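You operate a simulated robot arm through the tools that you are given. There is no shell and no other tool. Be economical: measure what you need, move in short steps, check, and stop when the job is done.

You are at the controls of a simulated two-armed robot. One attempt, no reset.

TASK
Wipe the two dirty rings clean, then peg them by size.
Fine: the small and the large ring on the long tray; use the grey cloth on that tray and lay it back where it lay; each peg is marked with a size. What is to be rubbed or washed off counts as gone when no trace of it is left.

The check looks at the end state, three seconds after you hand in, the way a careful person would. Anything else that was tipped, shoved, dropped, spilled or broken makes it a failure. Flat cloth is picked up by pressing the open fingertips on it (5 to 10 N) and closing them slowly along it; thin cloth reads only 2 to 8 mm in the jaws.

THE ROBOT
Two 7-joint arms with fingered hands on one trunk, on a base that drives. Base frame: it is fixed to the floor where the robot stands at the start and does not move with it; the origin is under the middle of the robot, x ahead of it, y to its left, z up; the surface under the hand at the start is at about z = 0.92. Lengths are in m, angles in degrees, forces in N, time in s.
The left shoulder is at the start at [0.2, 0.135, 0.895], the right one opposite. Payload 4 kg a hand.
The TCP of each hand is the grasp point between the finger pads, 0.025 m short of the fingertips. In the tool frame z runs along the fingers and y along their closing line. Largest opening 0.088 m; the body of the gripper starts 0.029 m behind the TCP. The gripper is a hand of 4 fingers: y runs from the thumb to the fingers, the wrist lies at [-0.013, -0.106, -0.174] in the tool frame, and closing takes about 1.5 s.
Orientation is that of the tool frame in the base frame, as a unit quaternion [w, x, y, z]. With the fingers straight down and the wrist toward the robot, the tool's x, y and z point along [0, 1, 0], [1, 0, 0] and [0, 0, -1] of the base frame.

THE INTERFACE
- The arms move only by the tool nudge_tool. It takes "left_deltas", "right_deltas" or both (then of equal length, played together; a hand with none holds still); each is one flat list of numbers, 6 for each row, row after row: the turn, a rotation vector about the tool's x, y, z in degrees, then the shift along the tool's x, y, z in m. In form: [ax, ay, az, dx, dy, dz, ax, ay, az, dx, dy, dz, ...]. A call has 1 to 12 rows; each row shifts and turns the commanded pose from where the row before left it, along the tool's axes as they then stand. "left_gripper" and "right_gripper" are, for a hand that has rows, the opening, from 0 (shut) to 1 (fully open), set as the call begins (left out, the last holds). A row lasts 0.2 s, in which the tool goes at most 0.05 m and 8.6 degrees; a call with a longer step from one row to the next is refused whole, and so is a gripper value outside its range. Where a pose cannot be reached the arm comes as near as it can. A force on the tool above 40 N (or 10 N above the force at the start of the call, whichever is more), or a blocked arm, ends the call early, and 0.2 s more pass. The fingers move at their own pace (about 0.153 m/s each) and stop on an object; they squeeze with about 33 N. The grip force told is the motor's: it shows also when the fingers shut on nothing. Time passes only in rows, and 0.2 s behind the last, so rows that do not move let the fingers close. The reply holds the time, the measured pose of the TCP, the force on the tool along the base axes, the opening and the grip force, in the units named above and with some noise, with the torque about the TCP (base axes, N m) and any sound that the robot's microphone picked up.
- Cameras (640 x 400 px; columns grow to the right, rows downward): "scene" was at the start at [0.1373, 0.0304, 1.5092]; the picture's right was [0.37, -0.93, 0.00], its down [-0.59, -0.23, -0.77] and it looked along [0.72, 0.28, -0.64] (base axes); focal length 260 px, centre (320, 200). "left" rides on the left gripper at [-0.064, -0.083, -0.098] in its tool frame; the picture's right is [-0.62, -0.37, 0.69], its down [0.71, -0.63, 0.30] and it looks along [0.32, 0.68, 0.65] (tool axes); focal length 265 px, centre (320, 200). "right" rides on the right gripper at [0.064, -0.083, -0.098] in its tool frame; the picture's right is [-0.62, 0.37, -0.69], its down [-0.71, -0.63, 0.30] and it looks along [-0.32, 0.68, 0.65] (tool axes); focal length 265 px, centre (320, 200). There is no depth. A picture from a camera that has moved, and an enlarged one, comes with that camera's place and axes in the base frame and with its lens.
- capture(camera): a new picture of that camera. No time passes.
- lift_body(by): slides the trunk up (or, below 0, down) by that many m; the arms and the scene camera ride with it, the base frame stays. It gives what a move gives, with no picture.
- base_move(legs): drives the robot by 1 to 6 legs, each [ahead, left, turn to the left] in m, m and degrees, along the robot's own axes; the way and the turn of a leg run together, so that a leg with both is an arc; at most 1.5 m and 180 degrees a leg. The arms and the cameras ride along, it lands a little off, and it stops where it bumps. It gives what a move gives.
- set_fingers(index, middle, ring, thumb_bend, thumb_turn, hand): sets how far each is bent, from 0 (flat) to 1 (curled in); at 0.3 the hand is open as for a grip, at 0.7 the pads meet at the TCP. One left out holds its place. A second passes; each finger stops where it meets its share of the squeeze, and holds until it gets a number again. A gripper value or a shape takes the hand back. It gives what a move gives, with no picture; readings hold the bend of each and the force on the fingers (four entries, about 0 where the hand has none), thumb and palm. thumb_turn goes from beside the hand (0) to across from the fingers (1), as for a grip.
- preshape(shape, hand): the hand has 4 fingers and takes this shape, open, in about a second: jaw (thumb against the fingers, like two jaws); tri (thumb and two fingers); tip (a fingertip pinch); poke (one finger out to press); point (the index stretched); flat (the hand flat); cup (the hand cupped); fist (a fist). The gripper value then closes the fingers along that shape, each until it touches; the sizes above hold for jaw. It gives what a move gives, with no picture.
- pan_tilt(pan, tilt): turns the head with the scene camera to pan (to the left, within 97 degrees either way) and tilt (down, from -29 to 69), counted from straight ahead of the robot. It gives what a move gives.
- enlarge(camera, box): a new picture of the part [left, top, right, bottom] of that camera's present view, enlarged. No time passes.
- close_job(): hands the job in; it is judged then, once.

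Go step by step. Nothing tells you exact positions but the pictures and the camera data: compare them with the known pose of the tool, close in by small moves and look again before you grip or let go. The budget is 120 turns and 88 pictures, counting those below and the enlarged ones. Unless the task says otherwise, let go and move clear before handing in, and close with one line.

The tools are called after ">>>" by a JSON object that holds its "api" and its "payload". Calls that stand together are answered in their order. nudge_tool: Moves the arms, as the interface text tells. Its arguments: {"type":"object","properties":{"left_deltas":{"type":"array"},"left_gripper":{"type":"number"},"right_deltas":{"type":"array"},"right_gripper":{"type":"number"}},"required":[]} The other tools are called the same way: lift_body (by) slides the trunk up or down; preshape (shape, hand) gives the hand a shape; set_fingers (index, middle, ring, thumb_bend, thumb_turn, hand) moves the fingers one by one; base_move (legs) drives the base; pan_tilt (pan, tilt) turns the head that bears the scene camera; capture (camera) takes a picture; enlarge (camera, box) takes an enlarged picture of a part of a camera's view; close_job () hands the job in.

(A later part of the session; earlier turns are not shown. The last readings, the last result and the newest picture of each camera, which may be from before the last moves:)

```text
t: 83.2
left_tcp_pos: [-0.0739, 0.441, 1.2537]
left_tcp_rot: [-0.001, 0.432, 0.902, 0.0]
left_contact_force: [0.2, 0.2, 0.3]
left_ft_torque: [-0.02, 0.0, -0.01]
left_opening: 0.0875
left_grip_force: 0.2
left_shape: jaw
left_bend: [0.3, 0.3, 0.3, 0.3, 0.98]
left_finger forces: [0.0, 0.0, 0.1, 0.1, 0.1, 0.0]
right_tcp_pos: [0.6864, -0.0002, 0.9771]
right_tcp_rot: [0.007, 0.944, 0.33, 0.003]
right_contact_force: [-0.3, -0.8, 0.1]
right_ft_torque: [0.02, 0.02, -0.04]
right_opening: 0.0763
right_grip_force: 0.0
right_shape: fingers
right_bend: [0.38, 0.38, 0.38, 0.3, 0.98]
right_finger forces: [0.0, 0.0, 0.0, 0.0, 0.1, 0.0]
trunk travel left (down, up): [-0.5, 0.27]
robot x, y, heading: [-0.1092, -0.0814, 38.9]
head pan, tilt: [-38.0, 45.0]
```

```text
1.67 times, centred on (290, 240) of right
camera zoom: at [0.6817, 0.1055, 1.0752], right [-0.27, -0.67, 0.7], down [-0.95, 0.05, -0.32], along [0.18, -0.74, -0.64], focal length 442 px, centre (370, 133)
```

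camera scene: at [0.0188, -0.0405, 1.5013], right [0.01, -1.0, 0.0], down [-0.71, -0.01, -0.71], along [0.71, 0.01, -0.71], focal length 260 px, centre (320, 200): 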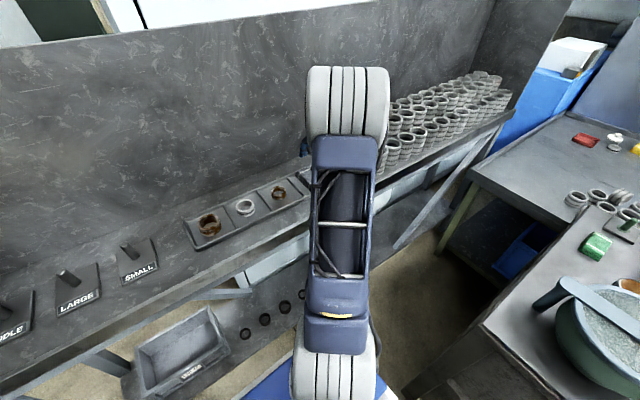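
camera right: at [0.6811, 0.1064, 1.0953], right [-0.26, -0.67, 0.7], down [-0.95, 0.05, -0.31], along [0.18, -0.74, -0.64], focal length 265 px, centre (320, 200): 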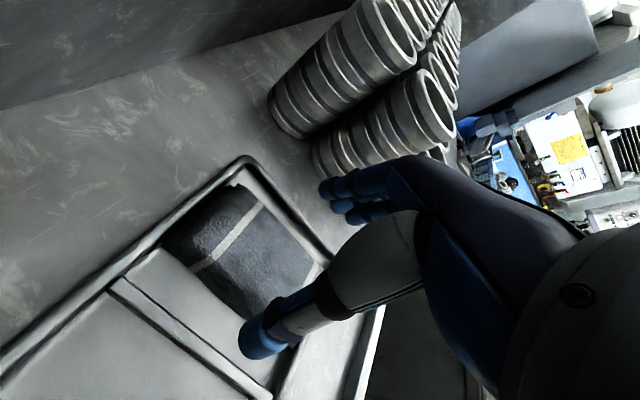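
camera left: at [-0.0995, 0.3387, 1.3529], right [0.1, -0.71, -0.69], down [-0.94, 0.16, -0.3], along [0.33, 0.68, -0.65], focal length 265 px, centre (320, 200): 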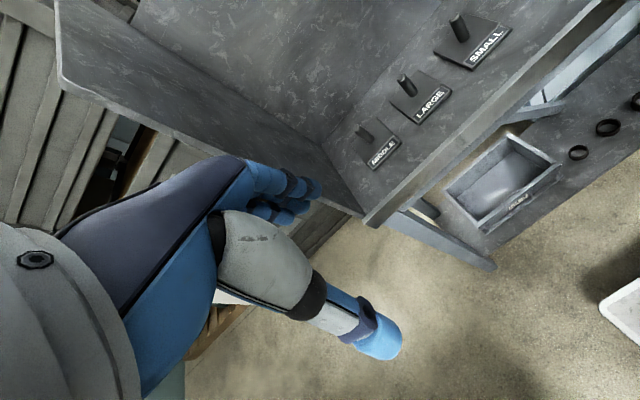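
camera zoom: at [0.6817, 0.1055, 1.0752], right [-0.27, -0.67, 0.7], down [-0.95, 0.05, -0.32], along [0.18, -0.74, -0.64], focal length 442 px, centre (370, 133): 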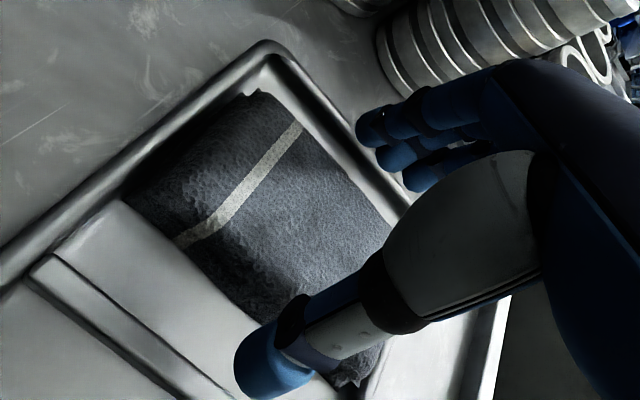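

A clear view: the thumb is at the cloth's left edge and the fingers near its right edge, cloth slightly humped between. Lowering to the tray floor.

>>> {"api": "nudge_tool", "payload": {"right_deltas": [0, 0, 0, 0, 0, 0.003, 0, 0, 0, 0, 0, 0]}}

>>> {"api": "nudge_tool", "payload": {"right_deltas": [0, 0, 0, 0, 0, 0.002, 0, 0, 0, 0, 0, 0]}}

```text
t: 83.8
left_tcp_pos: [-0.0748, 0.4404, 1.2545]
left_tcp_rot: [0.0, 0.433, 0.901, 0.0]
left_contact_force: [-0.5, 0.2, 0.2]
left_ft_torque: [0.05, -0.01, 0.03]
left_opening: 0.0877
left_grip_force: 0.0
left_shape: jaw
left_bend: [0.3, 0.3, 0.3, 0.3, 0.98]
left_finger forces: [0.1, 0.0, 0.0, 0.1, 0.0, 0.0]
right_tcp_pos: [0.6856, -0.0004, 0.9745]
right_tcp_rot: [0.007, 0.945, 0.328, 0.003]
right_contact_force: [0.9, -0.6, 0.3]
right_ft_torque: [0.01, -0.01, 0.0]
right_opening: 0.0758
right_grip_force: 0.0
right_shape: fingers
right_bend: [0.38, 0.38, 0.38, 0.3, 0.98]
right_finger forces: [0.0, 0.1, 0.1, 0.1, 0.1, 0.0]
trunk travel left (down, up): [-0.5, 0.27]
robot x, y, heading: [-0.1087, -0.0784, 38.8]
head pan, tilt: [-38.0, 45.0]
```

```text
t: 84.5
left_tcp_pos: [-0.0753, 0.4404, 1.2534]
left_tcp_rot: [0.0, 0.433, 0.901, -0.001]
left_contact_force: [0.9, -0.2, 0.2]
left_ft_torque: [0.0, 0.0, -0.03]
left_opening: 0.0877
left_grip_force: 0.0
left_shape: jaw
left_bend: [0.3, 0.3, 0.3, 0.3, 0.98]
left_finger forces: [0.0, 0.1, 0.0, 0.0, 0.0, 0.1]
right_tcp_pos: [0.6852, 0.0002, 0.9734]
right_tcp_rot: [0.007, 0.944, 0.329, 0.004]
right_contact_force: [0.1, 0.1, -0.3]
right_ft_torque: [0.0, 0.01, 0.02]
right_opening: 0.0763
right_grip_force: 0.1
right_shape: fingers
right_bend: [0.38, 0.38, 0.38, 0.3, 0.98]
right_finger forces: [0.0, 0.1, 0.0, 0.0, 0.1, 0.1]
trunk travel left (down, up): [-0.5, 0.27]
robot x, y, heading: [-0.1079, -0.0775, 38.6]
head pan, tilt: [-38.0, 45.0]
```

No contact yet; still lower.

>>> {"api": "nudge_tool", "payload": {"right_deltas": [0, 0, 0, 0, 0, 0.003, 0, 0, 0, 0, 0, 0]}}

>>> {"api": "nudge_tool", "payload": {"right_deltas": [0, 0, 0, 0, 0, 0.003, 0, 0, 0, 0, 0, 0]}}

>>> {"api": "nudge_tool", "payload": {"right_deltas": [0, 0, 0, 0, 0, 0.003, 0, 0, 0, 0, 0, 0]}}

>>> {"api": "enlarge", "payload": {"camera": "right", "box": [130, 120, 450, 360]}}

```text
t: 85.0
left_tcp_pos: [-0.0742, 0.4396, 1.2539]
left_tcp_rot: [0.001, 0.434, 0.901, 0.0]
left_contact_force: [0.1, 0.4, 0.2]
left_ft_torque: [0.02, 0.0, -0.01]
left_opening: 0.0874
left_grip_force: 0.0
left_shape: jaw
left_bend: [0.3, 0.3, 0.3, 0.3, 0.98]
left_finger forces: [0.0, 0.1, 0.1, 0.0, 0.0, 0.1]
right_tcp_pos: [0.6846, 0.0004, 0.9705]
right_tcp_rot: [0.007, 0.944, 0.33, 0.004]
right_contact_force: [0.7, 0.4, 0.0]
right_ft_torque: [-0.02, 0.01, -0.03]
right_opening: 0.0761
right_grip_force: 0.1
right_shape: fingers
right_bend: [0.38, 0.38, 0.38, 0.3, 0.98]
right_finger forces: [0.1, 0.1, 0.1, 0.0, 0.0, 0.0]
trunk travel left (down, up): [-0.5, 0.27]
robot x, y, heading: [-0.1103, -0.0748, 38.6]
head pan, tilt: [-38.0, 45.0]
```

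```text
t: 85.7
left_tcp_pos: [-0.0743, 0.4401, 1.2536]
left_tcp_rot: [0.001, 0.433, 0.902, -0.001]
left_contact_force: [0.1, -0.2, -0.7]
left_ft_torque: [0.01, 0.03, 0.02]
left_opening: 0.0877
left_grip_force: 0.2
left_shape: jaw
left_bend: [0.3, 0.3, 0.3, 0.3, 0.98]
left_finger forces: [0.0, 0.0, 0.0, 0.1, 0.0, 0.0]
right_tcp_pos: [0.686, -0.0001, 0.9662]
right_tcp_rot: [0.007, 0.944, 0.328, 0.003]
right_contact_force: [-0.3, -0.4, 1.0]
right_ft_torque: [0.01, 0.0, 0.0]
right_opening: 0.0763
right_grip_force: 0.1
right_shape: fingers
right_bend: [0.38, 0.38, 0.38, 0.3, 0.98]
right_finger forces: [0.0, 0.0, 0.1, 0.1, 0.1, 0.0]
trunk travel left (down, up): [-0.5, 0.27]
robot x, y, heading: [-0.1046, -0.0786, 38.5]
head pan, tilt: [-38.0, 45.0]
```

```text
t: 86.2
left_tcp_pos: [-0.0748, 0.4405, 1.253]
left_tcp_rot: [0.001, 0.433, 0.901, 0.0]
left_contact_force: [0.0, 0.4, -0.1]
left_ft_torque: [0.02, -0.04, -0.02]
left_opening: 0.0877
left_grip_force: 0.0
left_shape: jaw
left_bend: [0.3, 0.3, 0.3, 0.3, 0.98]
left_finger forces: [0.1, 0.0, 0.0, 0.0, 0.1, 0.0]
right_tcp_pos: [0.6847, -0.0007, 0.964]
right_tcp_rot: [0.008, 0.944, 0.329, 0.003]
right_contact_force: [-0.1, -1.1, 0.8]
right_ft_torque: [0.03, 0.0, -0.01]
right_opening: 0.0762
right_grip_force: 0.0
right_shape: fingers
right_bend: [0.38, 0.38, 0.38, 0.3, 0.98]
right_finger forces: [0.0, 0.0, 0.1, 0.0, 0.0, 0.1]
trunk travel left (down, up): [-0.5, 0.27]
robot x, y, heading: [-0.1053, -0.0798, 38.5]
head pan, tilt: [-38.0, 45.0]
```

```text
1.67 times, centred on (290, 240) of right
camera zoom: at [0.6815, 0.1057, 1.0613], right [-0.26, -0.67, 0.7], down [-0.95, 0.05, -0.31], along [0.18, -0.74, -0.64], focal length 442 px, centre (370, 133)
```

zoom: 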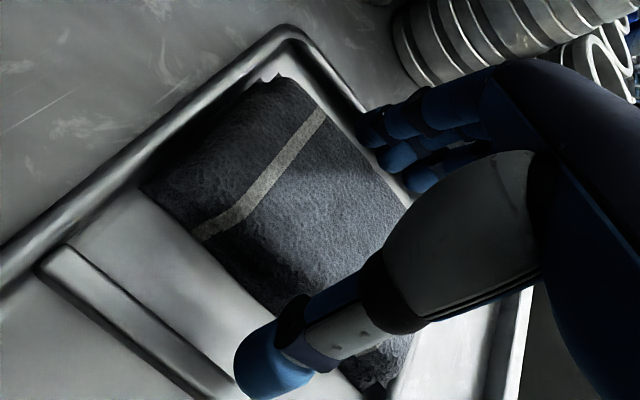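

The tips now straddle the cloth below its top. Another 3 mm, then close.

>>> {"api": "nudge_tool", "payload": {"right_deltas": [0, 0, 0, 0, 0, 0.003, 0, 0, 0, 0, 0, 0]}}

>>> {"api": "nudge_tool", "payload": {"right_deltas": [0, 0, 0, 0, 0, 0, 0, 0, 0, 0, 0, 0, 0, 0, 0, 0, 0, 0, 0, 0, 0, 0, 0, 0, 0, 0, 0, 0, 0, 0, 0, 0, 0, 0, 0, 0], "right_gripper": 0}}

>>> {"api": "enlarge", "payload": {"camera": "right", "box": [130, 120, 450, 360]}}

```text
t: 86.8
left_tcp_pos: [-0.0743, 0.4397, 1.2532]
left_tcp_rot: [0.0, 0.433, 0.901, 0.0]
left_contact_force: [-0.1, -0.4, 0.7]
left_ft_torque: [0.01, 0.05, 0.01]
left_opening: 0.0873
left_grip_force: 0.1
left_shape: jaw
left_bend: [0.3, 0.3, 0.3, 0.3, 0.98]
left_finger forces: [0.0, 0.0, 0.0, 0.0, 0.1, 0.1]
right_tcp_pos: [0.6862, -0.0001, 0.9614]
right_tcp_rot: [0.008, 0.944, 0.329, 0.004]
right_contact_force: [-0.1, 0.4, 0.3]
right_ft_torque: [-0.03, -0.02, 0.03]
right_opening: 0.0763
right_grip_force: 0.1
right_shape: fingers
right_bend: [0.38, 0.38, 0.38, 0.3, 0.98]
right_finger forces: [0.1, 0.1, 0.0, 0.1, 0.1, 0.0]
trunk travel left (down, up): [-0.5, 0.27]
robot x, y, heading: [-0.1082, -0.0786, 38.7]
head pan, tilt: [-38.0, 45.0]
```

```text
t: 88.2
left_tcp_pos: [-0.0742, 0.4394, 1.2541]
left_tcp_rot: [0.0, 0.433, 0.902, -0.001]
left_contact_force: [-0.4, 0.6, 0.4]
left_ft_torque: [-0.01, -0.02, 0.0]
left_opening: 0.0876
left_grip_force: 0.0
left_shape: jaw
left_bend: [0.3, 0.3, 0.3, 0.3, 0.98]
left_finger forces: [0.0, 0.1, 0.0, 0.1, 0.1, 0.0]
right_tcp_pos: [0.6866, 0.0006, 0.9611]
right_tcp_rot: [0.007, 0.944, 0.33, 0.004]
right_contact_force: [-0.7, 0.3, 0.2]
right_ft_torque: [0.01, 0.01, 0.0]
right_opening: 0.0591
right_grip_force: 33.2
right_shape: jaw
right_bend: [0.29, 0.4, 0.37, 0.56, 0.99]
right_finger forces: [16.8, 9.0, 4.1, 0.0, 30.0, 0.0]
trunk travel left (down, up): [-0.5, 0.27]
robot x, y, heading: [-0.109, -0.081, 38.8]
head pan, tilt: [-38.0, 45.0]
```

```text
1.67 times, centred on (290, 240) of right
camera zoom: at [0.6815, 0.1057, 1.0583], right [-0.26, -0.67, 0.7], down [-0.95, 0.05, -0.32], along [0.18, -0.74, -0.64], focal length 442 px, centre (370, 133)
```

zoom: 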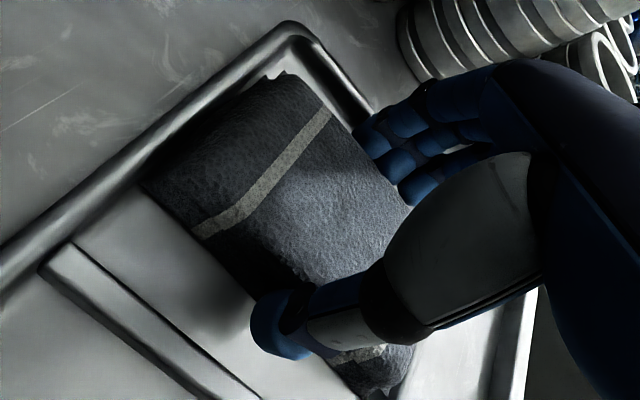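

Excellent: the cloth is held across its width, 59 mm at 33 N with the forces balanced. Lifting gently.

>>> {"api": "nudge_tool", "payload": {"right_deltas": [0, 0, 0, 0, 0, -0.01, 0, 0, 0, 0, 0, -0.01, 0, 0, 0, 0, 0, -0.015, 0, 0, 0, 0, 0, -0.02]}}

>>> {"api": "capture", "payload": {"camera": "right"}}

```text
t: 89.2
left_tcp_pos: [-0.0745, 0.4396, 1.2535]
left_tcp_rot: [0.0, 0.432, 0.902, 0.001]
left_contact_force: [-0.3, -0.8, 0.5]
left_ft_torque: [0.02, 0.01, 0.0]
left_opening: 0.0879
left_grip_force: 0.1
left_shape: jaw
left_bend: [0.3, 0.3, 0.3, 0.3, 0.98]
left_finger forces: [0.1, 0.1, 0.0, 0.0, 0.1, 0.1]
right_tcp_pos: [0.6858, 0.0011, 1.015]
right_tcp_rot: [0.008, 0.944, 0.33, 0.004]
right_contact_force: [-0.3, 1.0, 0.0]
right_ft_torque: [-0.01, -0.01, -0.01]
right_opening: 0.059
right_grip_force: 32.8
right_shape: jaw
right_bend: [0.29, 0.4, 0.37, 0.56, 0.99]
right_finger forces: [16.8, 9.0, 4.1, 0.0, 30.0, 0.0]
trunk travel left (down, up): [-0.5, 0.27]
robot x, y, heading: [-0.1076, -0.0797, 38.6]
head pan, tilt: [-38.0, 45.0]
```

```text
41 pictures are left
camera right: at [0.6816, 0.1069, 1.1129], right [-0.26, -0.67, 0.7], down [-0.95, 0.05, -0.32], along [0.18, -0.74, -0.64], focal length 265 px, centre (320, 200)
```

right: 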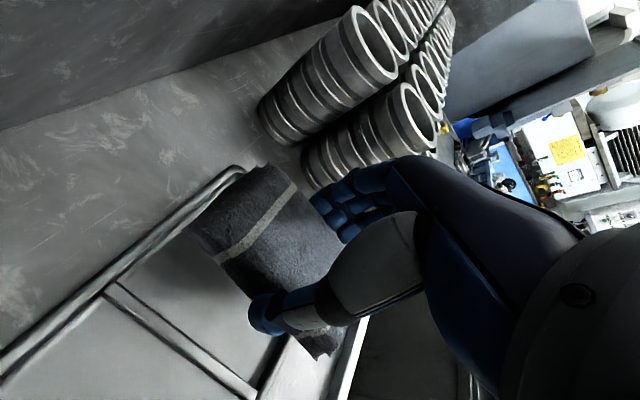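

The cloth came up as a firm pad. Now I'll carry it over the small rusty ring at about (0.606,0.095) and look.

>>> {"api": "nudge_tool", "payload": {"right_deltas": [0, 0, 0, 0, 0, -0.015, 0, 0, 0, -0.002, -0.04, 0, 0, 0, 0, -0.002, -0.042, 0, 0, 0, 0, 0, -0.041, 0, 0, 0, 0, 0, 0, 0]}}

>>> {"api": "capture", "payload": {"camera": "right"}}

>>> {"api": "pan_tilt", "payload": {"pan": -20, "tilt": 48}}

>>> {"api": "capture", "payload": {"camera": "scene"}}

```text
t: 90.5
left_tcp_pos: [-0.0737, 0.4399, 1.254]
left_tcp_rot: [0.0, 0.433, 0.901, 0.0]
left_contact_force: [1.0, -0.6, 0.4]
left_ft_torque: [0.01, -0.01, 0.01]
left_opening: 0.0876
left_grip_force: 0.1
left_shape: jaw
left_bend: [0.3, 0.3, 0.3, 0.3, 0.98]
left_finger forces: [0.1, 0.1, 0.0, 0.1, 0.1, 0.0]
right_tcp_pos: [0.6049, 0.0928, 1.0306]
right_tcp_rot: [0.007, 0.945, 0.328, 0.003]
right_contact_force: [0.8, 1.1, -0.5]
right_ft_torque: [0.01, -0.01, 0.04]
right_opening: 0.0589
right_grip_force: 33.1
right_shape: jaw
right_bend: [0.29, 0.4, 0.37, 0.56, 0.99]
right_finger forces: [17.0, 9.0, 4.1, 0.0, 30.1, 0.0]
trunk travel left (down, up): [-0.5, 0.27]
robot x, y, heading: [-0.1067, -0.081, 38.7]
head pan, tilt: [-38.0, 45.0]
```

```text
40 pictures are left
camera right: at [0.6008, 0.1993, 1.1278], right [-0.27, -0.67, 0.7], down [-0.95, 0.05, -0.32], along [0.18, -0.74, -0.64], focal length 265 px, centre (320, 200)
```

right: 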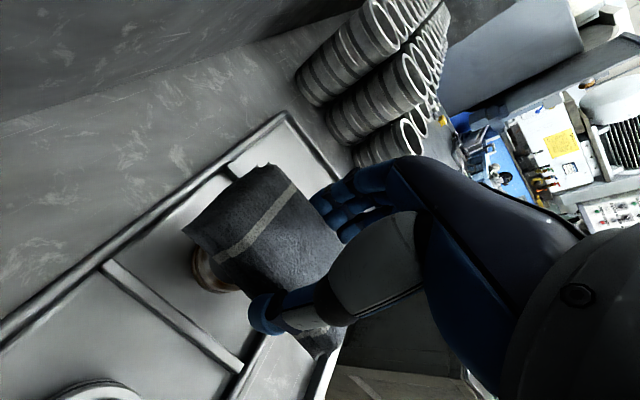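

```text
t: 91.3
left_tcp_pos: [-0.0746, 0.4401, 1.2542]
left_tcp_rot: [0.0, 0.433, 0.901, 0.0]
left_contact_force: [-0.2, 0.2, 0.2]
left_ft_torque: [0.04, 0.01, 0.0]
left_opening: 0.0878
left_grip_force: 0.1
left_shape: jaw
left_bend: [0.3, 0.3, 0.3, 0.3, 0.98]
left_finger forces: [0.1, 0.0, 0.0, 0.0, 0.0, 0.0]
right_tcp_pos: [0.6055, 0.0944, 1.0304]
right_tcp_rot: [0.007, 0.944, 0.329, 0.004]
right_contact_force: [0.5, 0.4, -0.9]
right_ft_torque: [0.0, -0.02, -0.01]
right_opening: 0.0588
right_grip_force: 32.6
right_shape: jaw
right_bend: [0.29, 0.4, 0.37, 0.56, 0.99]
right_finger forces: [16.9, 9.1, 4.1, 0.1, 30.1, 0.0]
trunk travel left (down, up): [-0.5, 0.27]
robot x, y, heading: [-0.1079, -0.0778, 38.6]
head pan, tilt: [-20.0, 48.0]
```

```text
39 pictures are left
camera scene: at [0.0119, -0.0164, 1.4971], right [0.32, -0.95, 0.0], down [-0.7, -0.24, -0.67], along [0.63, 0.21, -0.74], focal length 260 px, centre (320, 200)
```

scene: 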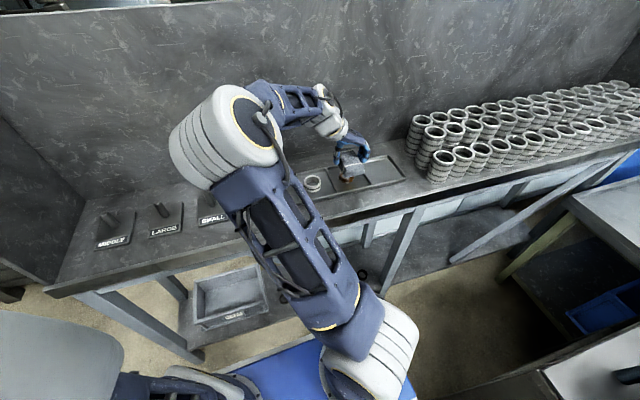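

The ring sits right under the pad. I'll lower onto it until I feel contact.

>>> {"api": "nudge_tool", "payload": {"right_deltas": [0, 0, 0, 0.008, -0.003, 0.02, 0, 0, 0, 0, 0, 0.015, 0, 0, 0, 0, 0, 0]}}

>>> {"api": "nudge_tool", "payload": {"right_deltas": [0, 0, 0, 0, 0, 0.006, 0, 0, 0, 0, 0, 0]}}

>>> {"api": "nudge_tool", "payload": {"right_deltas": [0, 0, 0, 0, 0, 0.006, 0, 0, 0, 0, 0, 0]}}

>>> {"api": "enlarge", "payload": {"camera": "right", "box": [130, 120, 450, 360]}}

```text
t: 92.1
left_tcp_pos: [-0.075, 0.4402, 1.2537]
left_tcp_rot: [0.0, 0.433, 0.901, 0.0]
left_contact_force: [-0.1, 0.7, -0.5]
left_ft_torque: [0.0, 0.0, -0.02]
left_opening: 0.0877
left_grip_force: 0.0
left_shape: jaw
left_bend: [0.3, 0.3, 0.3, 0.3, 0.98]
left_finger forces: [0.1, 0.1, 0.0, 0.0, 0.0, 0.0]
right_tcp_pos: [0.6092, 0.1009, 0.9945]
right_tcp_rot: [0.007, 0.945, 0.328, 0.003]
right_contact_force: [0.0, -0.1, 0.3]
right_ft_torque: [0.03, 0.01, 0.02]
right_opening: 0.0589
right_grip_force: 32.7
right_shape: jaw
right_bend: [0.29, 0.4, 0.37, 0.56, 0.99]
right_finger forces: [16.9, 9.0, 4.1, 0.0, 30.1, 0.0]
trunk travel left (down, up): [-0.5, 0.27]
robot x, y, heading: [-0.1056, -0.078, 38.6]
head pan, tilt: [-20.0, 48.0]
```

```text
t: 92.7
left_tcp_pos: [-0.0746, 0.4402, 1.2528]
left_tcp_rot: [0.0, 0.433, 0.901, 0.001]
left_contact_force: [0.4, 0.2, 0.1]
left_ft_torque: [0.0, -0.02, -0.05]
left_opening: 0.0875
left_grip_force: 0.1
left_shape: jaw
left_bend: [0.3, 0.3, 0.3, 0.3, 0.98]
left_finger forces: [0.1, 0.0, 0.0, 0.0, 0.0, 0.1]
right_tcp_pos: [0.6099, 0.1005, 0.9885]
right_tcp_rot: [0.007, 0.944, 0.329, 0.003]
right_contact_force: [0.0, 0.4, -0.2]
right_ft_torque: [-0.04, 0.0, 0.01]
right_opening: 0.0589
right_grip_force: 33.2
right_shape: jaw
right_bend: [0.29, 0.4, 0.37, 0.56, 0.99]
right_finger forces: [16.9, 9.0, 4.2, 0.0, 30.1, 0.0]
trunk travel left (down, up): [-0.5, 0.27]
robot x, y, heading: [-0.1097, -0.0736, 38.5]
head pan, tilt: [-20.0, 48.0]
```

```text
t: 93.3
left_tcp_pos: [-0.0761, 0.4391, 1.2541]
left_tcp_rot: [0.0, 0.433, 0.901, 0.0]
left_contact_force: [-0.2, -0.2, -0.2]
left_ft_torque: [0.0, 0.0, 0.02]
left_opening: 0.0875
left_grip_force: 0.0
left_shape: jaw
left_bend: [0.3, 0.3, 0.3, 0.3, 0.98]
left_finger forces: [0.0, 0.0, 0.0, 0.1, 0.0, 0.1]
right_tcp_pos: [0.6081, 0.1017, 0.983]
right_tcp_rot: [0.007, 0.944, 0.33, 0.004]
right_contact_force: [-0.7, -0.5, 0.0]
right_ft_torque: [0.0, -0.03, 0.01]
right_opening: 0.0592
right_grip_force: 33.0
right_shape: jaw
right_bend: [0.29, 0.4, 0.37, 0.56, 0.99]
right_finger forces: [17.0, 9.0, 4.0, 0.1, 30.2, 0.1]
trunk travel left (down, up): [-0.5, 0.27]
robot x, y, heading: [-0.1111, -0.0813, 38.5]
head pan, tilt: [-20.0, 48.0]
```

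```text
1.67 times, centred on (290, 240) of right
camera zoom: at [0.6056, 0.207, 1.0797], right [-0.26, -0.67, 0.7], down [-0.95, 0.05, -0.32], along [0.18, -0.74, -0.64], focal length 442 px, centre (370, 133)
```

zoom: 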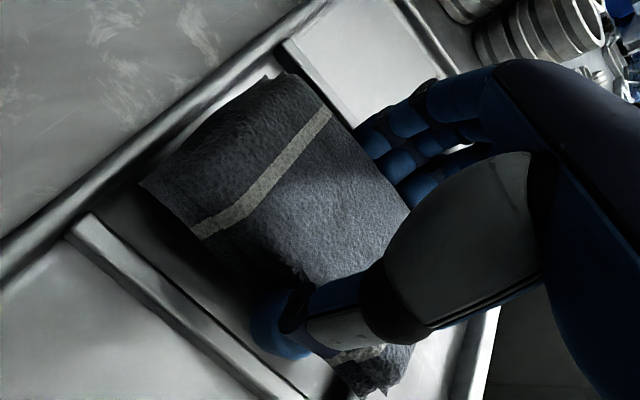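

No contact yet; lowering further in steps.

>>> {"api": "nudge_tool", "payload": {"right_deltas": [0, 0, 0, 0, 0, 0.005, 0, 0, 0, 0, 0, 0]}}

>>> {"api": "nudge_tool", "payload": {"right_deltas": [0, 0, 0, 0, 0, 0.004, 0, 0, 0, 0, 0, 0]}}

>>> {"api": "nudge_tool", "payload": {"right_deltas": [0, 0, 0, 0, 0, 0.003, 0, 0, 0, 0, 0, 0]}}

```text
t: 93.9
left_tcp_pos: [-0.0745, 0.4409, 1.2547]
left_tcp_rot: [-0.001, 0.433, 0.902, -0.001]
left_contact_force: [-1.1, 0.3, 0.4]
left_ft_torque: [0.0, 0.02, 0.01]
left_opening: 0.0875
left_grip_force: 0.0
left_shape: jaw
left_bend: [0.3, 0.3, 0.3, 0.3, 0.98]
left_finger forces: [0.1, 0.0, 0.0, 0.1, 0.0, 0.1]
right_tcp_pos: [0.6108, 0.1013, 0.9791]
right_tcp_rot: [0.006, 0.944, 0.33, 0.005]
right_contact_force: [-0.5, 0.6, 16.8]
right_ft_torque: [0.08, 0.14, 0.01]
right_opening: 0.0582
right_grip_force: 32.8
right_shape: jaw
right_bend: [0.29, 0.4, 0.37, 0.56, 0.99]
right_finger forces: [17.0, 9.5, 4.5, 0.1, 32.3, 0.0]
trunk travel left (down, up): [-0.5, 0.27]
robot x, y, heading: [-0.1073, -0.0755, 38.7]
head pan, tilt: [-20.0, 48.0]
```

```text
t: 94.5
left_tcp_pos: [-0.0756, 0.4403, 1.2527]
left_tcp_rot: [0.0, 0.432, 0.902, 0.001]
left_contact_force: [-0.6, 0.2, 0.3]
left_ft_torque: [-0.03, 0.03, 0.01]
left_opening: 0.0876
left_grip_force: 0.1
left_shape: jaw
left_bend: [0.3, 0.3, 0.3, 0.3, 0.98]
left_finger forces: [0.0, 0.0, 0.0, 0.0, 0.0, 0.0]
right_tcp_pos: [0.611, 0.1013, 0.9777]
right_tcp_rot: [0.008, 0.944, 0.329, 0.008]
right_contact_force: [-6.1, 2.1, 21.9]
right_ft_torque: [0.18, 0.31, -0.03]
right_opening: 0.0571
right_grip_force: 32.9
right_shape: jaw
right_bend: [0.29, 0.4, 0.38, 0.56, 0.99]
right_finger forces: [16.5, 9.1, 4.6, 0.1, 34.4, 0.0]
trunk travel left (down, up): [-0.5, 0.27]
robot x, y, heading: [-0.105, -0.0805, 38.3]
head pan, tilt: [-20.0, 48.0]
stopped in row 2 (right hand): the force on the tool passed its limit at 41 N (the readings are from after the stop); the commanded pose is now the measured one
```

```text
t: 94.9
left_tcp_pos: [-0.0776, 0.4396, 1.2537]
left_tcp_rot: [0.0, 0.432, 0.902, 0.001]
left_contact_force: [0.0, 0.3, -0.2]
left_ft_torque: [0.01, 0.03, 0.0]
left_opening: 0.0877
left_grip_force: 0.0
left_shape: jaw
left_bend: [0.3, 0.3, 0.3, 0.3, 0.98]
left_finger forces: [0.1, 0.1, 0.0, 0.0, 0.0, 0.1]
right_tcp_pos: [0.6145, 0.1014, 0.9789]
right_tcp_rot: [0.008, 0.944, 0.329, 0.013]
right_contact_force: [-3.0, -0.6, 20.4]
right_ft_torque: [0.17, 0.21, 0.01]
right_opening: 0.0566
right_grip_force: 32.7
right_shape: jaw
right_bend: [0.74, 0.4, 0.38, 0.56, 0.99]
right_finger forces: [17.6, 9.3, 4.9, 0.0, 33.0, 0.0]
trunk travel left (down, up): [-0.5, 0.27]
robot x, y, heading: [-0.1103, -0.0785, 38.7]
head pan, tilt: [-20.0, 48.0]
stopped in row 2 (right hand): the force on the tool passed its limit at 41 N (the readings are from after the stop); the commanded pose is now the measured one
```

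Firm contact on the ring at about 20 N. Easing slightly and rubbing back and forth, then looking at the result.

>>> {"api": "nudge_tool", "payload": {"right_deltas": [0, 0, 0, 0, 0, -0.0012, 0, 0, 0, 0.012, 0, 0, 0, 0, 0, 0, 0.01, 0, 0, 0, 0, -0.024, 0, 0, 0, 0, 0, 0, -0.02, 0, 0, 0, 0, 0.024, 0, 0, 0, 0, 0, 0, 0.02, 0, 0, 0, 0, -0.024, 0, 0, 0, 0, 0, 0, -0.02, 0, 0, 0, 0, 0.024, 0, 0, 0, 0, 0, -0.012, 0.01, 0]}}

>>> {"api": "nudge_tool", "payload": {"right_deltas": [0, 0, 0, 0, 0, -0.02, 0, 0, 0, 0, 0, -0.03, 0, 0, 0, 0, 0.04, 0, 0, 0, 0, 0, 0.045, 0, 0, 0, 0, 0, 0.045, 0]}}

>>> {"api": "capture", "payload": {"camera": "right"}}

```text
t: 97.3
left_tcp_pos: [-0.0745, 0.4416, 1.2526]
left_tcp_rot: [0.0, 0.432, 0.902, 0.0]
left_contact_force: [0.1, -0.2, -0.2]
left_ft_torque: [-0.01, -0.01, 0.04]
left_opening: 0.0878
left_grip_force: 0.1
left_shape: jaw
left_bend: [0.3, 0.3, 0.3, 0.3, 0.98]
left_finger forces: [0.0, 0.1, 0.1, 0.1, 0.0, 0.0]
right_tcp_pos: [0.6115, 0.1028, 0.977]
right_tcp_rot: [0.006, 0.944, 0.329, 0.011]
right_contact_force: [-0.4, 6.8, 20.9]
right_ft_torque: [0.34, 0.13, -0.01]
right_opening: 0.0561
right_grip_force: 33.0
right_shape: jaw
right_bend: [0.29, 0.41, 0.4, 0.57, 0.96]
right_finger forces: [16.3, 8.2, 4.1, 0.0, 34.1, 0.0]
trunk travel left (down, up): [-0.5, 0.27]
robot x, y, heading: [-0.1079, -0.0767, 38.7]
head pan, tilt: [-20.0, 48.0]
```

```text
t: 98.5
left_tcp_pos: [-0.0746, 0.441, 1.2528]
left_tcp_rot: [0.0, 0.433, 0.902, 0.0]
left_contact_force: [-0.2, -0.3, 0.6]
left_ft_torque: [0.03, 0.03, 0.01]
left_opening: 0.0877
left_grip_force: 0.2
left_shape: jaw
left_bend: [0.3, 0.3, 0.3, 0.3, 0.98]
left_finger forces: [0.0, 0.0, 0.1, 0.1, 0.0, 0.1]
right_tcp_pos: [0.6934, -0.0003, 1.0299]
right_tcp_rot: [0.006, 0.944, 0.329, 0.009]
right_contact_force: [-0.2, 0.4, 0.0]
right_ft_torque: [0.01, -0.01, 0.0]
right_opening: 0.0565
right_grip_force: 33.1
right_shape: jaw
right_bend: [0.29, 0.41, 0.4, 0.58, 0.96]
right_finger forces: [18.4, 8.7, 4.6, 0.0, 31.8, 0.0]
trunk travel left (down, up): [-0.5, 0.27]
robot x, y, heading: [-0.1054, -0.0764, 38.5]
head pan, tilt: [-20.0, 48.0]
```

```text
37 pictures are left
camera right: at [0.688, 0.1051, 1.1272], right [-0.27, -0.67, 0.69], down [-0.94, 0.05, -0.33], along [0.19, -0.74, -0.64], focal length 265 px, centre (320, 200)
```

right: 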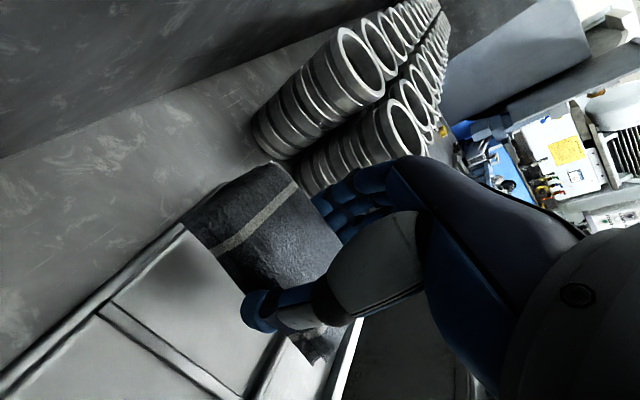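

The ring is out of this camera's view; checking with the scene camera enlarged.

>>> {"api": "enlarge", "payload": {"camera": "scene", "box": [270, 130, 430, 230]}}

```text
4.00 times, centred on (350, 180) of scene
camera zoom: at [0.0115, -0.016, 1.4971], right [0.32, -0.95, 0.0], down [-0.7, -0.24, -0.67], along [0.63, 0.21, -0.74], focal length 1038 px, centre (200, 280)
```

zoom: 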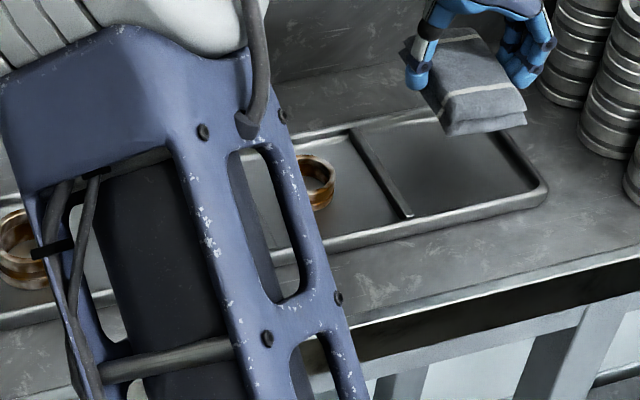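

The pad hangs well below the fingertips. I'll turn the hand back by 90° so the forearm clears and the wrist camera sees the small ring.

>>> {"api": "nudge_tool", "payload": {"right_deltas": [0, 0, -8, 0, 0, -0.01, 0, 0, -8, 0, 0, 0, 0, 0, -8, 0, 0, 0, 0, 0, -8, 0, 0, 0, 0, 0, -8, 0, 0, 0, 0, 0, -8, 0, 0, 0, 0, 0, -8, 0, 0, 0, 0, 0, -8, 0, 0, 0, 0, 0, -8, 0, 0, 0, 0, 0, -8, 0, 0, 0, 0, 0, -8, 0, 0, 0, 0, 0, -2, 0, 0, 0]}}

>>> {"api": "capture", "payload": {"camera": "right"}}

```text
t: 101.1
left_tcp_pos: [-0.0755, 0.4395, 1.2534]
left_tcp_rot: [0.0, 0.433, 0.901, -0.001]
left_contact_force: [-0.8, 0.2, 0.1]
left_ft_torque: [0.02, 0.01, 0.02]
left_opening: 0.0875
left_grip_force: 0.1
left_shape: jaw
left_bend: [0.3, 0.3, 0.3, 0.3, 0.98]
left_finger forces: [0.0, 0.0, 0.0, 0.0, 0.1, 0.0]
right_tcp_pos: [0.6924, -0.0009, 1.0386]
right_tcp_rot: [0.012, 0.435, 0.9, 0.002]
right_contact_force: [0.0, -0.4, -0.8]
right_ft_torque: [0.03, -0.02, 0.0]
right_opening: 0.0565
right_grip_force: 33.0
right_shape: jaw
right_bend: [0.29, 0.41, 0.4, 0.58, 0.96]
right_finger forces: [18.3, 8.8, 4.7, 0.0, 31.8, 0.0]
trunk travel left (down, up): [-0.5, 0.27]
robot x, y, heading: [-0.1092, -0.0773, 38.6]
head pan, tilt: [-20.0, 48.0]
```

```text
35 pictures are left
camera right: at [0.5835, -0.0018, 1.1358], right [0.66, -0.25, 0.71], down [-0.04, -0.95, -0.3], along [0.75, 0.17, -0.64], focal length 265 px, centre (320, 200)
```

right: 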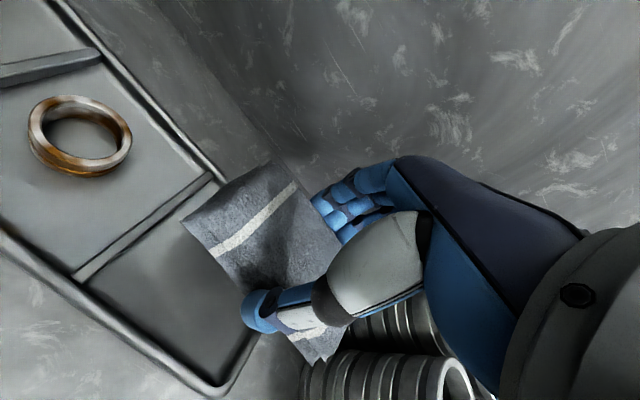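

Zooming in on the ring to see what the rub did.

>>> {"api": "enlarge", "payload": {"camera": "right", "box": [10, 70, 170, 210]}}

```text
2.86 times, centred on (90, 140) of right
camera zoom: at [0.5835, -0.0018, 1.1358], right [0.66, -0.25, 0.71], down [-0.04, -0.95, -0.3], along [0.75, 0.17, -0.64], focal length 758 px, centre (977, 371)
```

zoom: 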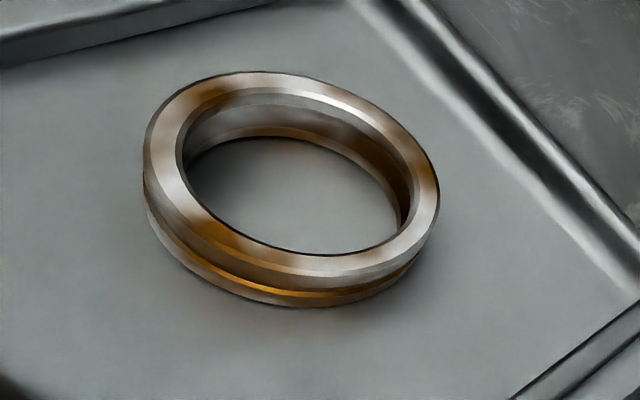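

The rust blotches have partly thinned, so rubbing works. I'll go back over the ring in this orientation and rub longer.

>>> {"api": "nudge_tool", "payload": {"right_deltas": [0, 0, 0, 0.042, 0, 0, 0, 0, 0, 0.042, -0.005, 0, 0, 0, 0, 0.041, 0, 0, 0, 0, 0, 0, 0, 0.035, 0, 0, 0, 0, 0, 0.02, 0, 0, 0, 0, 0, 0.004, 0, 0, 0, 0, 0, 0]}}

>>> {"api": "nudge_tool", "payload": {"right_deltas": [0, 0, 0, 0, 0, 0.002, 0, 0, 0, 0, 0, 0]}}

```text
t: 102.7
left_tcp_pos: [-0.0754, 0.4399, 1.2526]
left_tcp_rot: [-0.001, 0.432, 0.902, -0.001]
left_contact_force: [0.8, -1.3, 0.1]
left_ft_torque: [-0.03, 0.04, -0.02]
left_opening: 0.0876
left_grip_force: 0.3
left_shape: jaw
left_bend: [0.3, 0.3, 0.3, 0.3, 0.98]
left_finger forces: [0.0, 0.0, 0.0, 0.0, 0.0, 0.0]
right_tcp_pos: [0.6116, 0.0949, 0.9778]
right_tcp_rot: [0.013, 0.435, 0.9, 0.0]
right_contact_force: [-0.7, -1.1, 8.3]
right_ft_torque: [0.0, 0.18, 0.01]
right_opening: 0.0562
right_grip_force: 33.2
right_shape: jaw
right_bend: [0.29, 0.41, 0.4, 0.58, 0.96]
right_finger forces: [17.9, 8.7, 4.5, 0.0, 31.9, 0.0]
trunk travel left (down, up): [-0.5, 0.27]
robot x, y, heading: [-0.1083, -0.0823, 38.9]
head pan, tilt: [-20.0, 48.0]
```

```text
t: 103.3
left_tcp_pos: [-0.0763, 0.4396, 1.2532]
left_tcp_rot: [0.0, 0.433, 0.901, 0.0]
left_contact_force: [-0.4, -1.0, 0.0]
left_ft_torque: [0.0, -0.01, -0.03]
left_opening: 0.0875
left_grip_force: 0.1
left_shape: jaw
left_bend: [0.3, 0.3, 0.3, 0.3, 0.98]
left_finger forces: [0.0, 0.0, 0.0, 0.0, 0.0, 0.1]
right_tcp_pos: [0.6118, 0.0946, 0.9773]
right_tcp_rot: [0.014, 0.435, 0.9, 0.002]
right_contact_force: [-3.1, -0.9, 24.5]
right_ft_torque: [-0.08, 0.26, 0.03]
right_opening: 0.0563
right_grip_force: 33.4
right_shape: jaw
right_bend: [0.29, 0.41, 0.4, 0.58, 0.96]
right_finger forces: [17.1, 8.7, 4.4, 0.1, 32.6, 0.0]
trunk travel left (down, up): [-0.5, 0.27]
robot x, y, heading: [-0.1056, -0.0769, 38.5]
head pan, tilt: [-20.0, 48.0]
```

24 N on the ring. Rubbing in wide back-and-forth and cross strokes.

>>> {"api": "nudge_tool", "payload": {"right_deltas": [0, 0, 0, 0.015, 0, 0, 0, 0, 0, -0.03, 0, 0, 0, 0, 0, 0.03, 0, 0, 0, 0, 0, -0.03, 0, 0, 0, 0, 0, 0.015, 0.012, 0, 0, 0, 0, 0, -0.024, 0, 0, 0, 0, 0, 0.024, 0, 0, 0, 0, 0, -0.024, 0, 0, 0, 0, 0.015, 0.012, 0, 0, 0, 0, -0.015, 0.012, 0, 0, 0, 0, -0.015, -0.012, 0, 0, 0, 0, 0.015, -0.012, 0]}}

>>> {"api": "nudge_tool", "payload": {"right_deltas": [0, 0, 0, 0.015, 0.012, 0, 0, 0, 0, -0.03, 0, 0, 0, 0, 0, 0.03, 0, 0, 0, 0, 0, -0.03, 0, 0, 0, 0, 0, 0.015, 0.012, 0, 0, 0, 0, 0, -0.024, 0, 0, 0, 0, 0, 0.024, 0, 0, 0, 0, 0, -0.024, 0, 0, 0, 0, 0.015, 0.012, 0, 0, 0, 0, -0.015, 0.012, 0, 0, 0, 0, -0.015, -0.012, 0, 0, 0, 0, 0.015, -0.012, 0]}}

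>>> {"api": "nudge_tool", "payload": {"right_deltas": [0, 0, 0, 0, 0, -0.03, 0, 0, 0, 0, 0, -0.03, 0, 0, 0, -0.045, 0, 0, 0, 0, 0, -0.045, 0, 0, 0, 0, 0, -0.03, 0, 0]}}

>>> {"api": "enlarge", "payload": {"camera": "right", "box": [0, 50, 200, 220]}}

```text
t: 105.9
left_tcp_pos: [-0.0744, 0.439, 1.2541]
left_tcp_rot: [0.0, 0.433, 0.901, 0.0]
left_contact_force: [-0.2, 0.0, -0.5]
left_ft_torque: [0.0, -0.01, 0.04]
left_opening: 0.0876
left_grip_force: 0.1
left_shape: jaw
left_bend: [0.3, 0.3, 0.3, 0.3, 0.98]
left_finger forces: [0.1, 0.1, 0.1, 0.0, 0.1, 0.1]
right_tcp_pos: [0.6049, 0.0851, 0.9763]
right_tcp_rot: [0.012, 0.437, 0.9, 0.001]
right_contact_force: [6.5, 0.1, 19.3]
right_ft_torque: [-0.1, 0.04, 0.0]
right_opening: 0.0574
right_grip_force: 33.2
right_shape: jaw
right_bend: [0.28, 0.4, 0.38, 0.58, 0.97]
right_finger forces: [20.2, 11.2, 5.3, 0.0, 31.9, 0.0]
trunk travel left (down, up): [-0.5, 0.27]
robot x, y, heading: [-0.11, -0.0765, 38.6]
head pan, tilt: [-20.0, 48.0]
```

```text
t: 108.5
left_tcp_pos: [-0.0759, 0.4394, 1.254]
left_tcp_rot: [0.0, 0.433, 0.901, 0.0]
left_contact_force: [-0.5, 0.1, 0.4]
left_ft_torque: [-0.01, 0.02, -0.03]
left_opening: 0.0875
left_grip_force: 0.1
left_shape: jaw
left_bend: [0.3, 0.3, 0.3, 0.3, 0.98]
left_finger forces: [0.1, 0.0, 0.0, 0.0, 0.1, 0.1]
right_tcp_pos: [0.6044, 0.0851, 0.977]
right_tcp_rot: [0.012, 0.435, 0.9, 0.001]
right_contact_force: [3.7, -1.9, 14.0]
right_ft_torque: [-0.11, 0.05, 0.01]
right_opening: 0.0571
right_grip_force: 33.0
right_shape: jaw
right_bend: [0.29, 0.41, 0.39, 0.57, 0.97]
right_finger forces: [19.8, 10.4, 5.3, 0.1, 32.1, 0.0]
trunk travel left (down, up): [-0.5, 0.27]
robot x, y, heading: [-0.1089, -0.0793, 38.7]
head pan, tilt: [-20.0, 48.0]
```

```text
t: 109.7
left_tcp_pos: [-0.0751, 0.4404, 1.2535]
left_tcp_rot: [0.001, 0.432, 0.902, 0.0]
left_contact_force: [-0.1, 0.1, 0.6]
left_ft_torque: [0.01, 0.0, -0.02]
left_opening: 0.0873
left_grip_force: 0.0
left_shape: jaw
left_bend: [0.3, 0.3, 0.3, 0.3, 0.98]
left_finger forces: [0.0, 0.1, 0.1, 0.1, 0.2, 0.1]
right_tcp_pos: [0.6753, -0.0064, 1.0384]
right_tcp_rot: [0.012, 0.434, 0.901, 0.001]
right_contact_force: [-0.4, 0.2, -1.2]
right_ft_torque: [-0.04, -0.01, -0.03]
right_opening: 0.0574
right_grip_force: 32.6
right_shape: jaw
right_bend: [0.29, 0.41, 0.39, 0.57, 0.97]
right_finger forces: [19.0, 9.4, 4.3, 0.0, 32.4, 0.1]
trunk travel left (down, up): [-0.5, 0.27]
robot x, y, heading: [-0.105, -0.0746, 38.7]
head pan, tilt: [-20.0, 48.0]
```

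```text
2.35 times, centred on (100, 135) of right
camera zoom: at [0.5669, -0.0082, 1.1352], right [0.66, -0.25, 0.71], down [-0.04, -0.95, -0.3], along [0.75, 0.17, -0.64], focal length 624 px, centre (838, 353)
```

zoom: 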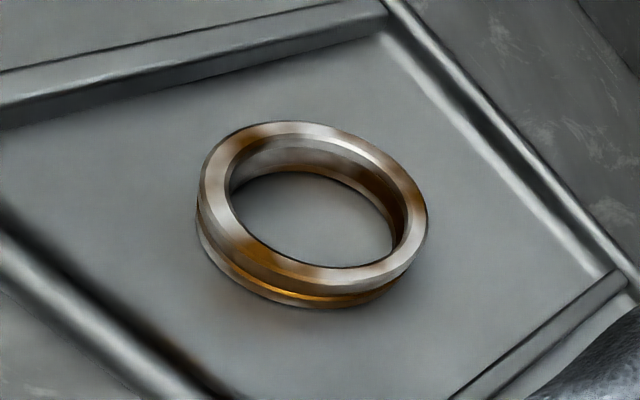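

The blotches barely changed: the ring slid along with the pad. I'll use the cell's right divider as a stop and stroke the pad rightward past the ring, so that the cloth really slides over it.

>>> {"api": "nudge_tool", "payload": {"right_deltas": [0, 0, 0, 0.04, 0, 0, 0, 0, 0, 0.04, 0, 0, 0, 0, 0, 0.04, 0, 0, 0, 0, 0, 0, 0, 0.045, 0, 0, 0, 0, 0, 0.0169, 0, 0, 0, -0.02, 0, 0, 0, 0, 0, -0.02, 0, 0, 0, 0, 0, -0.02, 0, 0, 0, 0, 0, -0.02, 0, 0, 0, 0, 0, -0.02, 0, 0, 0, 0, 0, 0.02, 0, 0, 0, 0, 0, 0.02, 0, 0]}}

>>> {"api": "nudge_tool", "payload": {"right_deltas": [0, 0, 0, -0.02, 0, 0, 0, 0, 0, -0.02, 0, 0, 0, 0, 0, 0.02, 0, 0, 0, 0, 0, 0.02, 0, 0, 0, 0, 0, -0.02, 0, 0, 0, 0, 0, -0.02, 0, 0, 0, 0, 0, 0, 0, -0.03, 0, 0, 0, 0, 0, -0.03, 0, 0, 0, -0.045, 0, 0, 0, 0, 0, -0.02, 0, 0]}}

>>> {"api": "capture", "payload": {"camera": "right"}}

```text
t: 112.3
left_tcp_pos: [-0.0751, 0.4406, 1.2536]
left_tcp_rot: [0.0, 0.434, 0.901, 0.0]
left_contact_force: [0.3, 0.2, 0.2]
left_ft_torque: [0.01, 0.03, -0.01]
left_opening: 0.0876
left_grip_force: 0.0
left_shape: jaw
left_bend: [0.3, 0.3, 0.3, 0.3, 0.98]
left_finger forces: [0.0, 0.0, 0.0, 0.0, 0.1, 0.0]
right_tcp_pos: [0.6404, 0.0372, 0.9746]
right_tcp_rot: [0.012, 0.435, 0.9, 0.001]
right_contact_force: [0.0, -0.6, 2.8]
right_ft_torque: [0.09, 0.06, -0.02]
right_opening: 0.0565
right_grip_force: 32.9
right_shape: jaw
right_bend: [0.29, 0.42, 0.41, 0.58, 0.95]
right_finger forces: [18.8, 9.2, 5.0, 0.1, 32.9, 0.0]
trunk travel left (down, up): [-0.5, 0.27]
robot x, y, heading: [-0.1069, -0.0762, 38.4]
head pan, tilt: [-20.0, 48.0]
```

```text
t: 114.5
left_tcp_pos: [-0.0743, 0.4409, 1.2531]
left_tcp_rot: [-0.001, 0.431, 0.902, 0.0]
left_contact_force: [-0.3, -0.3, -0.5]
left_ft_torque: [-0.01, 0.0, -0.01]
left_opening: 0.0875
left_grip_force: 0.1
left_shape: jaw
left_bend: [0.3, 0.3, 0.3, 0.3, 0.98]
left_finger forces: [0.1, 0.1, 0.0, 0.0, 0.1, 0.0]
right_tcp_pos: [0.7034, -0.0416, 1.0366]
right_tcp_rot: [0.012, 0.434, 0.901, 0.001]
right_contact_force: [0.6, 0.6, -0.3]
right_ft_torque: [0.0, -0.02, -0.02]
right_opening: 0.0566
right_grip_force: 32.9
right_shape: jaw
right_bend: [0.29, 0.42, 0.41, 0.58, 0.95]
right_finger forces: [18.5, 9.2, 4.9, 0.1, 32.5, 0.0]
trunk travel left (down, up): [-0.5, 0.27]
robot x, y, heading: [-0.1062, -0.0772, 38.6]
head pan, tilt: [-20.0, 48.0]
```

```text
32 pictures are left
camera right: at [0.5949, -0.044, 1.1327], right [0.66, -0.25, 0.71], down [-0.04, -0.95, -0.3], along [0.75, 0.17, -0.64], focal length 265 px, centre (320, 200)
```

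right: 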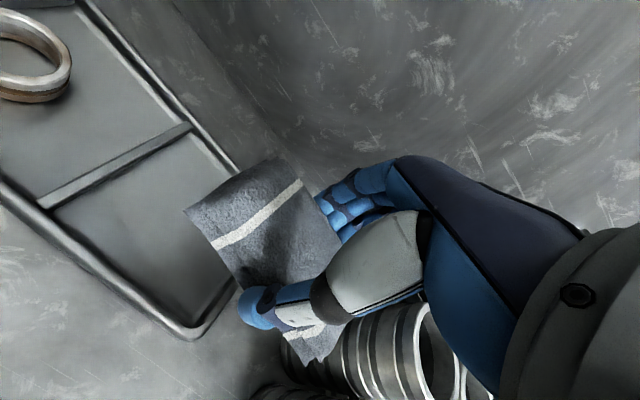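

The visible part of the ring now looks nearly bare metal. Moving back left a little to view it whole.

>>> {"api": "nudge_tool", "payload": {"right_deltas": [0, 0, 0, 0.04, 0, 0, 0, 0, 0, 0.03, 0, 0, 0, 0, 0, 0, 0, 0]}}

>>> {"api": "enlarge", "payload": {"camera": "right", "box": [0, 50, 200, 220]}}

```text
t: 115.3
left_tcp_pos: [-0.0756, 0.44, 1.2523]
left_tcp_rot: [0.0, 0.433, 0.901, 0.001]
left_contact_force: [-0.8, 0.5, -1.1]
left_ft_torque: [0.0, 0.01, 0.02]
left_opening: 0.0876
left_grip_force: 0.0
left_shape: jaw
left_bend: [0.3, 0.3, 0.3, 0.3, 0.98]
left_finger forces: [0.1, 0.0, 0.0, 0.1, 0.0, 0.1]
right_tcp_pos: [0.6627, 0.0117, 1.0334]
right_tcp_rot: [0.012, 0.435, 0.9, 0.001]
right_contact_force: [-0.7, -0.4, -0.8]
right_ft_torque: [-0.04, 0.01, -0.01]
right_opening: 0.0564
right_grip_force: 33.2
right_shape: jaw
right_bend: [0.29, 0.42, 0.41, 0.58, 0.95]
right_finger forces: [18.4, 9.0, 4.8, 0.1, 32.4, 0.1]
trunk travel left (down, up): [-0.5, 0.27]
robot x, y, heading: [-0.1096, -0.0786, 38.7]
head pan, tilt: [-20.0, 48.0]
```

```text
2.35 times, centred on (100, 135) of right
camera zoom: at [0.552, 0.0108, 1.1309], right [0.66, -0.25, 0.71], down [-0.04, -0.95, -0.3], along [0.75, 0.17, -0.64], focal length 624 px, centre (838, 353)
```

zoom: 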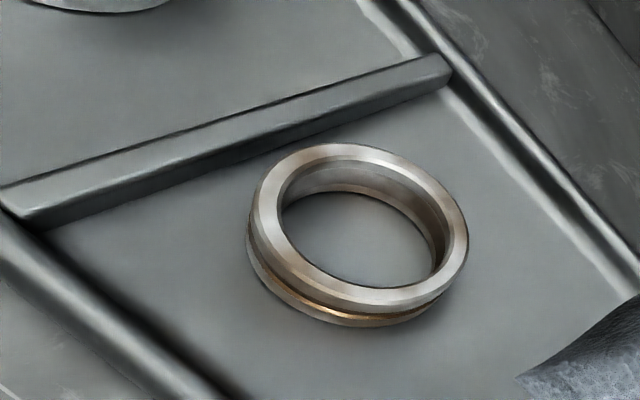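

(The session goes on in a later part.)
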